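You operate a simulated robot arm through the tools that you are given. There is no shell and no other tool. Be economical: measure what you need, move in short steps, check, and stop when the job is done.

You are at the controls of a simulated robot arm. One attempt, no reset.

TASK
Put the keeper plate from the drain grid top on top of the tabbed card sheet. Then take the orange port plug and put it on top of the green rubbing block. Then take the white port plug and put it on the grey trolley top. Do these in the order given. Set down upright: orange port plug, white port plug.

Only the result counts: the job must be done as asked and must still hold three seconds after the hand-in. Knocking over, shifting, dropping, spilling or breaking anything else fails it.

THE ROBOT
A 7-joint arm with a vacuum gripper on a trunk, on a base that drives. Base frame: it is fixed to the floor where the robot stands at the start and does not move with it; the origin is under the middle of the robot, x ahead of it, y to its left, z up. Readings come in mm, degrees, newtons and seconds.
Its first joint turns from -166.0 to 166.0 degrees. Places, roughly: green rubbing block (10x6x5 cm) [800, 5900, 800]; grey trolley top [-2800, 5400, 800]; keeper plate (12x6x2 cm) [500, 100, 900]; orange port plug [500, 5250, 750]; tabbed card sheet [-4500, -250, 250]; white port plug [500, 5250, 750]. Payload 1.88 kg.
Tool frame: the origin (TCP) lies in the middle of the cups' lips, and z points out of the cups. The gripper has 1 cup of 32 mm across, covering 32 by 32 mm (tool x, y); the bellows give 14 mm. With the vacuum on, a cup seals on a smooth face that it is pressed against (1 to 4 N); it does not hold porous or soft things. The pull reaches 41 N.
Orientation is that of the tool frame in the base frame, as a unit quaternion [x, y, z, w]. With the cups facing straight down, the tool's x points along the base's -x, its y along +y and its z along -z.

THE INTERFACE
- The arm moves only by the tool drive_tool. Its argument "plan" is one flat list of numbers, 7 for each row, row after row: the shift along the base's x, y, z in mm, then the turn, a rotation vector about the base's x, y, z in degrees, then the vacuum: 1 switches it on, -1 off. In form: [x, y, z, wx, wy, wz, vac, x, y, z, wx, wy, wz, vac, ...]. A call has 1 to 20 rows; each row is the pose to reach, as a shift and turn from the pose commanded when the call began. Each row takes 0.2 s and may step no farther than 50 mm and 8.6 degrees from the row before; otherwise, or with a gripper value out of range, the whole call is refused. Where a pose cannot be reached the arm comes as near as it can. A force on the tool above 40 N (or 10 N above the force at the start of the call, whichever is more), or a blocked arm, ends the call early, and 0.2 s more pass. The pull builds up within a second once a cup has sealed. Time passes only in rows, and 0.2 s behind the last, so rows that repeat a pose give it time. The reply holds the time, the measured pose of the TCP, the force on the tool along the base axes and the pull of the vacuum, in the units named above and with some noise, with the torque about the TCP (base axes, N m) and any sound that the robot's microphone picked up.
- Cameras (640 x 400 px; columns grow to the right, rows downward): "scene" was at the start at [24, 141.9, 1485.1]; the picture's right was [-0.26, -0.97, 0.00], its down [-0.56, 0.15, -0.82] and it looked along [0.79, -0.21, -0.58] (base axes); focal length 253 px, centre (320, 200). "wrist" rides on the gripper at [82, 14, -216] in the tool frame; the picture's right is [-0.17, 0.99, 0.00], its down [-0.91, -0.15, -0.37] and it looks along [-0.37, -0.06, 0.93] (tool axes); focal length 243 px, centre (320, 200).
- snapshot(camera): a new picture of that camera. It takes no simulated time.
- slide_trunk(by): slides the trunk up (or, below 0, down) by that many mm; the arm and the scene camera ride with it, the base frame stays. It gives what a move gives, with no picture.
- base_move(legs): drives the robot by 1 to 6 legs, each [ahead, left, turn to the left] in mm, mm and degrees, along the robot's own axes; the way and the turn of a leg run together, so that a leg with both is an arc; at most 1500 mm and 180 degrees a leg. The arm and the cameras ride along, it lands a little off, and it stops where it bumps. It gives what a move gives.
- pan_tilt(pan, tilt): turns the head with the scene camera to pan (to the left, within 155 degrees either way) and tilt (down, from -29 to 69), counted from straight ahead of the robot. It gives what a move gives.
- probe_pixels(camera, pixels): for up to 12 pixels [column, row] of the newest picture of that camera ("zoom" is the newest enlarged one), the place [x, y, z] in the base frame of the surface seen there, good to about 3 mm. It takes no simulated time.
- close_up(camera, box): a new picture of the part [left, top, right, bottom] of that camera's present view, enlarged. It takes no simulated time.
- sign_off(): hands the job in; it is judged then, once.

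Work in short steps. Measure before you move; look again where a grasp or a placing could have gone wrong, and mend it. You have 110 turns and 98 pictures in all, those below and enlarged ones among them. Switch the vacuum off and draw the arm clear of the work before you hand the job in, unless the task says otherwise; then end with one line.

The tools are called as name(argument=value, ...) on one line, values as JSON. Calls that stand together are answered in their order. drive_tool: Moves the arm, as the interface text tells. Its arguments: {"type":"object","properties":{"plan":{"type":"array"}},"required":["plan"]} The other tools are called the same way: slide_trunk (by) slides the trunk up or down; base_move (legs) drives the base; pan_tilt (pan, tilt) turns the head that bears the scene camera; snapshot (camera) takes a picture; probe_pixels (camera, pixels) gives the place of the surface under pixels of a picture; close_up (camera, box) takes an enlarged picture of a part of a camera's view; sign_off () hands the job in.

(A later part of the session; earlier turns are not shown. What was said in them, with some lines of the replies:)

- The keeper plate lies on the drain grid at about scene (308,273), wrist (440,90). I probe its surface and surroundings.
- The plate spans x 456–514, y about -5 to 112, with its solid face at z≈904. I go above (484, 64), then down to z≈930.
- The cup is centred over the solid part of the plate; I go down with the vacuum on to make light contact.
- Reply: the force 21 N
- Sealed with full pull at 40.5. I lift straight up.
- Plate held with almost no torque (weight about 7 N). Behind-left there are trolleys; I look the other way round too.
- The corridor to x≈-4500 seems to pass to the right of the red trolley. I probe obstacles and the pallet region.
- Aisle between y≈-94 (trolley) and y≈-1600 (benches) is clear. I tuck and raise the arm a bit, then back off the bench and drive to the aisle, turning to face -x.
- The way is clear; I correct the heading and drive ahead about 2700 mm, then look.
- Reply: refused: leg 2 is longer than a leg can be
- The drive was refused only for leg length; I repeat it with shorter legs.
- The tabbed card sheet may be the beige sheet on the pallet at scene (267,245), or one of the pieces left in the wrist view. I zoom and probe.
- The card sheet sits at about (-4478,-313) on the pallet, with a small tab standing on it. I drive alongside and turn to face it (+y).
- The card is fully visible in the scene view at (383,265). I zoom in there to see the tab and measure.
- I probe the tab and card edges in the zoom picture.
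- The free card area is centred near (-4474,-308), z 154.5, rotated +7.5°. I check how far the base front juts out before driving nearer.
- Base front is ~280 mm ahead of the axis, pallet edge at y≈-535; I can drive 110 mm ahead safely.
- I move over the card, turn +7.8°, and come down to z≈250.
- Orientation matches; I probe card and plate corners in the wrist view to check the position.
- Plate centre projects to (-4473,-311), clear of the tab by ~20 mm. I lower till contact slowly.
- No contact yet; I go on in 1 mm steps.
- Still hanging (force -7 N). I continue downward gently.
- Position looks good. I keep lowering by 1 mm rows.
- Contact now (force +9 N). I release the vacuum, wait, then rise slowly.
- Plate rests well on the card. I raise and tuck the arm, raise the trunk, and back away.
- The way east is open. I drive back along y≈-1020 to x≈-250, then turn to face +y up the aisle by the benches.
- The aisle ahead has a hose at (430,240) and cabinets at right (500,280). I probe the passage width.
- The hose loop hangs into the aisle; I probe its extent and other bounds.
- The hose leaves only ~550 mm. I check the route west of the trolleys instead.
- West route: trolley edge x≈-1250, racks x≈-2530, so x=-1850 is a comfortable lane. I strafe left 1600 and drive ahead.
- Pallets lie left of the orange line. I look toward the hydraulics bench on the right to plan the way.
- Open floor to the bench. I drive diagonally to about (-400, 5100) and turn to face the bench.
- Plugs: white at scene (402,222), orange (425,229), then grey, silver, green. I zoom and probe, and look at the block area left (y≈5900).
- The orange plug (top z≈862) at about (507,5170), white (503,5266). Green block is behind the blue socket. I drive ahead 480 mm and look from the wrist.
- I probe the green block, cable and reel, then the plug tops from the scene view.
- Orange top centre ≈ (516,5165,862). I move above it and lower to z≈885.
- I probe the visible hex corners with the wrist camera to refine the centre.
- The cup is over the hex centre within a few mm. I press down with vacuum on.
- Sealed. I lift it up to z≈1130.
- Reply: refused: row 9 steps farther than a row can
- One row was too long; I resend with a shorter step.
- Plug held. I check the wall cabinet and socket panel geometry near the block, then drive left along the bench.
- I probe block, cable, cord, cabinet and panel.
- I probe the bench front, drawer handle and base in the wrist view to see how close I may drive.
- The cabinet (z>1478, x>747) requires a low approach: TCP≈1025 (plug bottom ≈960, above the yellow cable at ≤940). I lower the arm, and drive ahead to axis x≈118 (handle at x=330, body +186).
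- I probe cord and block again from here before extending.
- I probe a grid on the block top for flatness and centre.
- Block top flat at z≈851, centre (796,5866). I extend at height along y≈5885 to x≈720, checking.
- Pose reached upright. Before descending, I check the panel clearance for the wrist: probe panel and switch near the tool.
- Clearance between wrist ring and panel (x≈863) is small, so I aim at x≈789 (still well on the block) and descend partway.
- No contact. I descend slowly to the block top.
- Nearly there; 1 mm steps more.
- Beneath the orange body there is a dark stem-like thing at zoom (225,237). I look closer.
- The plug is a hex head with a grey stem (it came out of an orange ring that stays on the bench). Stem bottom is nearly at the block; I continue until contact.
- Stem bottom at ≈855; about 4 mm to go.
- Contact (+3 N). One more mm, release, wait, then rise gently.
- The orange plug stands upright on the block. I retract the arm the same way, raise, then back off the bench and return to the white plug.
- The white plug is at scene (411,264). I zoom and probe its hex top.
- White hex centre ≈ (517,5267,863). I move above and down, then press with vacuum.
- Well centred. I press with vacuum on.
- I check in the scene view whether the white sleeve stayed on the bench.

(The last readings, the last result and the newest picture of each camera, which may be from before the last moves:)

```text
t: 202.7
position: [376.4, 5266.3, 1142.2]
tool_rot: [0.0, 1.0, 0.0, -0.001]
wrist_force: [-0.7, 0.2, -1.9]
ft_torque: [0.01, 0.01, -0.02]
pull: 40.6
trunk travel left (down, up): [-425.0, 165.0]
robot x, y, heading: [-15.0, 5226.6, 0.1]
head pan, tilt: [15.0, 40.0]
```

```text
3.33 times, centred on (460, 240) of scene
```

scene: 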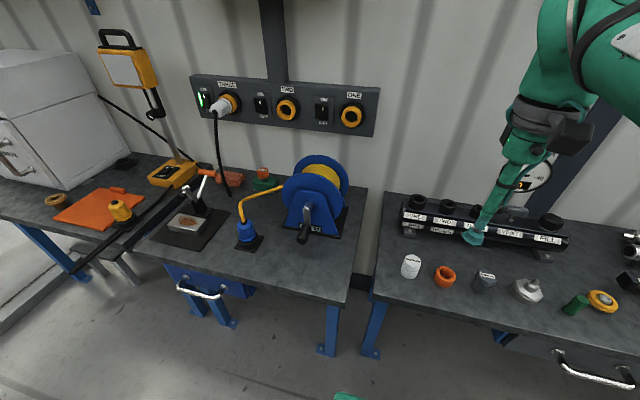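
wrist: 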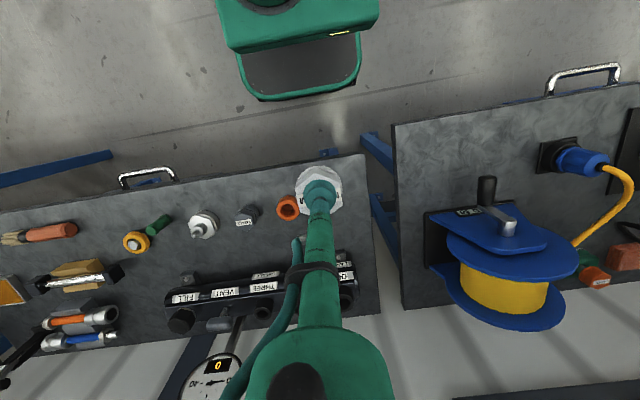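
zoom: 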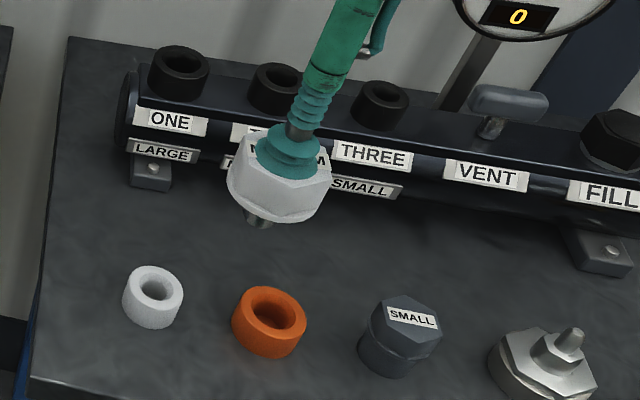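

Sleeve stayed. Now I back off, turn around and look at the grey trolley.

base_move(legs=[[-400, 0, 0], [0, 0, 180]])

pan_tilt(pan=20, tilt=20)

snapshot(camera="scene")

```text
t: 212.5
position: [-809.5, 5200.0, 1142.3]
tool_rot: [1.0, -0.015, 0.0, 0.0]
wrist_force: [0.9, -0.7, -1.1]
ft_torque: [0.0, 0.02, -0.03]
pull: 40.9
trunk travel left (down, up): [-425.0, 165.0]
robot x, y, heading: [-414.2, 5226.1, 178.1]
head pan, tilt: [15.0, 40.0]
```

```text
t: 213.3
position: [-809.8, 5198.8, 1141.6]
tool_rot: [1.0, -0.016, 0.0, 0.0]
wrist_force: [0.3, -0.6, -2.2]
ft_torque: [0.03, 0.01, 0.0]
pull: 40.9
trunk travel left (down, up): [-425.0, 165.0]
robot x, y, heading: [-417.3, 5228.5, 178.2]
head pan, tilt: [20.0, 20.0]
```

```text
32 pictures are left
```

scene: 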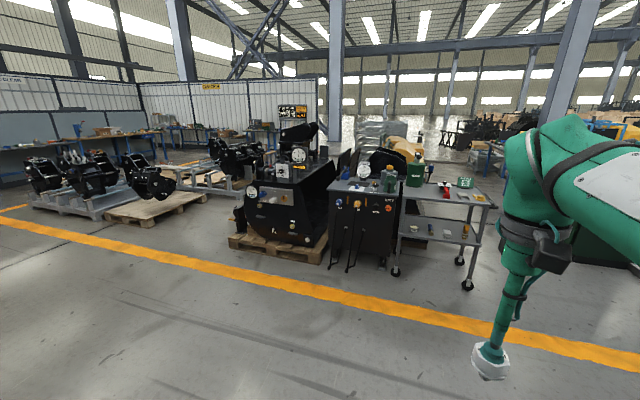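

The grey trolley is at (445,195). I drive toward it 1200 mm and look closer.

base_move(legs=[[0, 0, 1.8], [1250, -50, 0]])

pan_tilt(pan=0, tilt=30)

snapshot(camera="scene")

```text
t: 220.0
position: [-2066.8, 5201.9, 1142.5]
tool_rot: [1.0, 0.017, -0.001, 0.0]
wrist_force: [-0.1, -0.4, -1.9]
ft_torque: [-0.01, 0.02, 0.0]
pull: 40.7
trunk travel left (down, up): [-425.0, 165.0]
robot x, y, heading: [-1676.2, 5260.0, -178.0]
head pan, tilt: [20.0, 20.0]
```

```text
t: 220.8
position: [-2066.9, 5202.1, 1141.3]
tool_rot: [1.0, 0.017, 0.0, 0.0]
wrist_force: [0.3, 0.6, -1.6]
ft_torque: [-0.04, -0.02, -0.02]
pull: 40.5
trunk travel left (down, up): [-425.0, 165.0]
robot x, y, heading: [-1675.5, 5261.1, -177.8]
head pan, tilt: [0.0, 30.0]
```

```text
31 pictures are left
```

scene: 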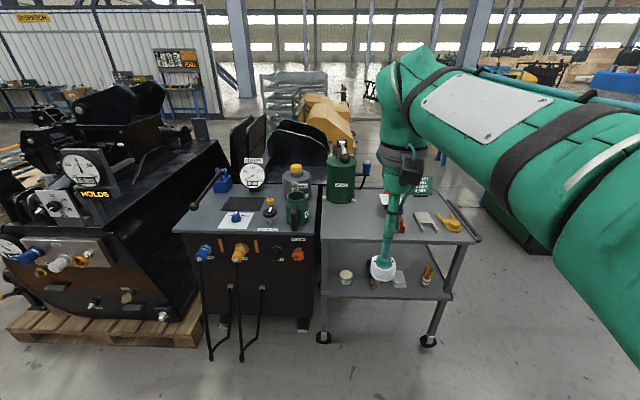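

close_up(camera="scene", box=[280, 120, 500, 310])

probe_pixels(camera="scene", pixels=[[330, 238], [465, 240], [350, 220], [430, 230], [445, 235], [425, 217], [452, 222], [337, 180], [427, 340], [325, 335], [300, 322], [360, 235]])

```text
2.11 times, centred on (390, 215) of scene
```

zoom: 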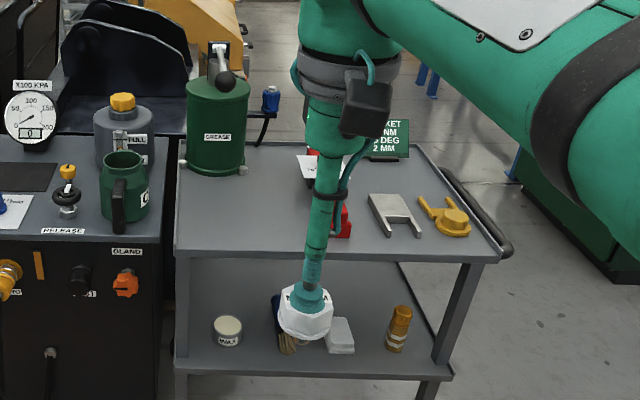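

```text
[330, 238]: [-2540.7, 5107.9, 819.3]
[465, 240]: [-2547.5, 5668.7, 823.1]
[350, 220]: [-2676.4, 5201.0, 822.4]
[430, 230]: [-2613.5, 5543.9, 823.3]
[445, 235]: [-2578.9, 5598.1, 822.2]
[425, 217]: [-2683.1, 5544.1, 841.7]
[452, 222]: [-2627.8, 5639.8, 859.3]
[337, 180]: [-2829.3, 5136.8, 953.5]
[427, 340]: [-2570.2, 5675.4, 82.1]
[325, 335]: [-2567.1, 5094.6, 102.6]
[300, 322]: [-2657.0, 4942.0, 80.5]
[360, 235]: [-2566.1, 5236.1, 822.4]
```

Trolley top z≈822; clear area around (-2640,5235) in front between the pot and the red item. I drive 450 mm nearer.

base_move(legs=[[0, 0, -2], [440, 0, 0]])

snapshot(camera="wrist")

pan_tilt(pan=0, tilt=45)

snapshot(camera="scene")

```text
t: 223.9
position: [-2513.6, 5217.1, 1141.9]
tool_rot: [1.0, 0.0, 0.0, 0.0]
wrist_force: [0.2, 0.0, -0.7]
ft_torque: [-0.01, 0.01, 0.0]
pull: 40.5
trunk travel left (down, up): [-425.0, 165.0]
robot x, y, heading: [-2120.0, 5259.9, 180.1]
head pan, tilt: [0.0, 30.0]
```

```text
29 pictures are left
```

wrist: 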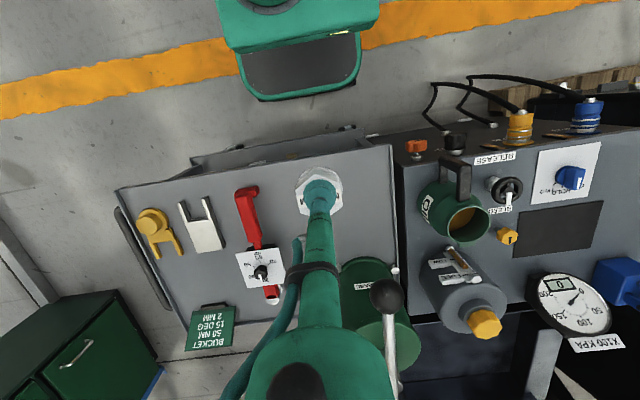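

```text
t: 224.7
position: [-2513.7, 5217.6, 1141.2]
tool_rot: [1.0, -0.001, 0.0, 0.0]
wrist_force: [0.0, -0.2, -1.2]
ft_torque: [0.02, -0.01, 0.02]
pull: 40.6
trunk travel left (down, up): [-425.0, 165.0]
robot x, y, heading: [-2122.8, 5259.0, 179.7]
head pan, tilt: [0.0, 45.0]
```

```text
28 pictures are left
```

scene: 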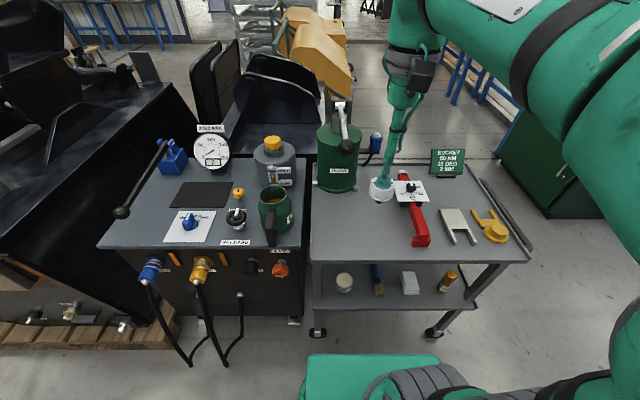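

I probe the target spot and tall neighbours.

probe_pixels(camera="scene", pixels=[[355, 225], [370, 215], [370, 235], [345, 235], [412, 215], [425, 240], [338, 185], [345, 145], [340, 105], [320, 250], [355, 205], [400, 190]])

probe_pixels(camera="wrist", pixels=[[385, 297], [390, 350], [365, 270], [250, 200], [350, 215], [345, 240], [350, 165]])

```text
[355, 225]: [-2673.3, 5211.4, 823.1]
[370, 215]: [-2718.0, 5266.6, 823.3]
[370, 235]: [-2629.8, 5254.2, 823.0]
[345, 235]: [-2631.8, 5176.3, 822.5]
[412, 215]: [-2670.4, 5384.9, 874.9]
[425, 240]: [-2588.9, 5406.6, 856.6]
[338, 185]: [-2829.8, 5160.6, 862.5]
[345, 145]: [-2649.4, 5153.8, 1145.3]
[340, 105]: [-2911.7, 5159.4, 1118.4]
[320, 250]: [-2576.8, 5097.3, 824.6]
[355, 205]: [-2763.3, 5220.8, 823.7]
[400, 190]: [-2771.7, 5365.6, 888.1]
```

```text
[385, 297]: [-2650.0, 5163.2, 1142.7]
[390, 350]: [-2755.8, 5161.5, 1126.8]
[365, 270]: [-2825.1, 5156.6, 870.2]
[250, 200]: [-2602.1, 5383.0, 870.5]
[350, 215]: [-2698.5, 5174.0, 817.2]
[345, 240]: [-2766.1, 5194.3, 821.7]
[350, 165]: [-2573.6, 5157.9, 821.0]
```

The pump handle knob is at (-2650,5160,1144); I choose (-2592,5287), well clear of it and of the red tool (y≥5380). I move sideways first, then in, then down to z≈892.

drive_tool(plan=[0, 35, 0, 0, 0, 0, 1, 0, 70, 0, 0, 0, 0, 1, -40, 70, 0, 0, 0, 0, 1, -78, 70, 0, 0, 0, 0, 1, -78, 70, -45, 0, 0, 0, 1, -78, 70, -90, 0, 0, 0, 1, -78, 70, -135, 0, 0, 0, 1, -78, 70, -180, 0, 0, 0, 1, -78, 70, -225, 0, 0, 0, 1, -78, 70, -248, 0, 0, 0, 1, -78, 70, -248, 0, 0, 0, 1])

close_up(camera="scene", box=[310, 100, 510, 270])

```text
t: 227.1
position: [-2591.0, 5287.8, 894.4]
tool_rot: [1.0, -0.002, 0.001, -0.001]
wrist_force: [0.2, -0.1, -1.3]
ft_torque: [-0.01, -0.03, 0.0]
pull: 40.7
trunk travel left (down, up): [-425.0, 165.0]
robot x, y, heading: [-2118.3, 5262.6, 179.7]
head pan, tilt: [0.0, 45.0]
```

```text
2.35 times, centred on (410, 185) of scene
```

zoom: 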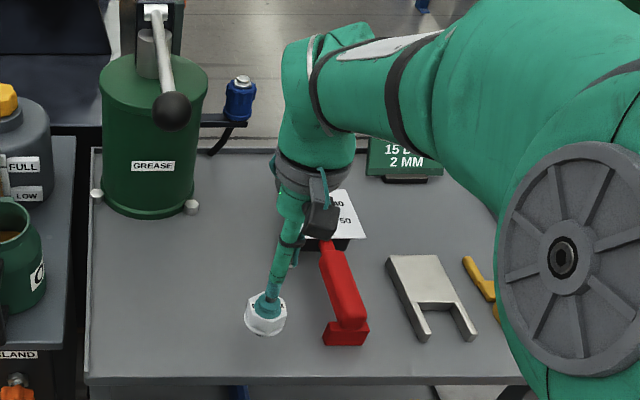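

Clear all around. I lower to contact.

drive_tool(plan=[0, 0, -8, 0, 0, 0, 1, 0, 0, -13, 0, 0, 0, 1, 0, 0, -16, 0, 0, 0, 1, 0, 0, -18, 0, 0, 0, 1, 0, 0, -18, 0, 0, 0, 1])

```text
t: 228.3
position: [-2592.6, 5287.0, 876.3]
tool_rot: [1.0, 0.0, 0.001, 0.001]
wrist_force: [0.5, 0.8, -1.0]
ft_torque: [0.02, -0.01, 0.0]
pull: 40.9
trunk travel left (down, up): [-425.0, 165.0]
robot x, y, heading: [-2122.5, 5258.2, 180.0]
head pan, tilt: [0.0, 45.0]
```

drive_tool(plan=[0, 0, -1, 0, 0, 0, 1, 0, 0, -2, 0, 0, 0, 1, 0, 0, -3, 0, 0, 0, 1, 0, 0, -3, 0, 0, 0, 1])

```text
t: 229.3
position: [-2592.3, 5286.1, 874.0]
tool_rot: [1.0, 0.001, -0.001, 0.0]
wrist_force: [0.9, 0.6, 3.9]
ft_torque: [-0.01, -0.01, 0.0]
pull: 40.5
trunk travel left (down, up): [-425.0, 165.0]
robot x, y, heading: [-2119.7, 5259.5, 179.7]
head pan, tilt: [0.0, 45.0]
```

Contact (+4 N). I release and rise gently.

drive_tool(plan=[0, 0, -1, 0, 0, 0, 1, 0, 0, -1, 0, 0, 0, -1, 0, 0, -1, 0, 0, 0, -1, 0, 0, -1, 0, 0, 0, -1, 0, 0, -1, 0, 0, 0, -1, 0, 0, -1, 0, 0, 0, -1])

drive_tool(plan=[0, 0, 2, 0, 0, 0, -1, 0, 0, 5, 0, 0, 0, -1, 0, 0, 12, 0, 0, 0, -1, 0, 0, 25, 0, 0, 0, -1, 0, 0, 60, 0, 0, 0, -1, 0, 0, 105, 0, 0, 0, -1, 0, 0, 150, 0, 0, 0, -1, 0, 0, 195, 0, 0, 0, -1, 0, 0, 240, 0, 0, 0, -1, 0, 0, 265, 0, 0, 0, -1, 45, 0, 270, 0, 0, 0, -1, 90, 0, 270, 0, 0, 0, -1])

close_up(camera="scene", box=[310, 100, 510, 270])

```text
t: 230.7
position: [-2592.5, 5287.2, 872.0]
tool_rot: [1.0, 0.001, 0.001, 0.0]
wrist_force: [0.6, 0.3, -0.2]
ft_torque: [0.01, -0.03, -0.02]
pull: 0.0
trunk travel left (down, up): [-425.0, 165.0]
robot x, y, heading: [-2120.6, 5257.3, 179.8]
head pan, tilt: [0.0, 45.0]
```

```text
t: 233.3
position: [-2501.7, 5285.0, 1141.6]
tool_rot: [1.0, -0.001, 0.0, 0.0]
wrist_force: [0.1, 0.3, 0.1]
ft_torque: [0.01, -0.06, -0.01]
pull: 0.1
trunk travel left (down, up): [-425.0, 165.0]
robot x, y, heading: [-2122.0, 5258.3, 179.9]
head pan, tilt: [0.0, 45.0]
```

```text
2.35 times, centred on (410, 185) of scene
```

zoom: 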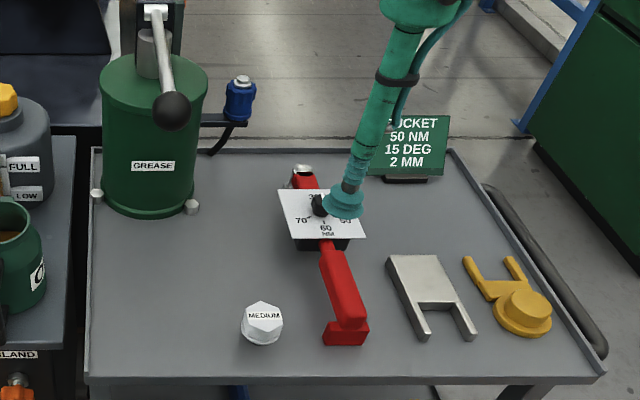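

The white plug stands upright on the grey trolley top, and the vacuum is off. I back clear and hand in.

base_move(legs=[[-300, 0, 0]])

sign_off()

```text
t: 235.3
position: [-2202.2, 5285.3, 1141.2]
tool_rot: [1.0, 0.001, -0.001, 0.0]
wrist_force: [-0.8, -0.7, -0.7]
ft_torque: [0.01, -0.03, 0.0]
pull: 0.1
trunk travel left (down, up): [-425.0, 165.0]
robot x, y, heading: [-1821.1, 5260.5, 180.3]
head pan, tilt: [0.0, 45.0]
```

```text
The job is handed in.
```

I handed the job in with all three moves done in order: the keeper plate lies on the tabbed card sheet, the orange port plug stands upright on the green rubbing block, and the white port plug stands upright on the grey trolley top.
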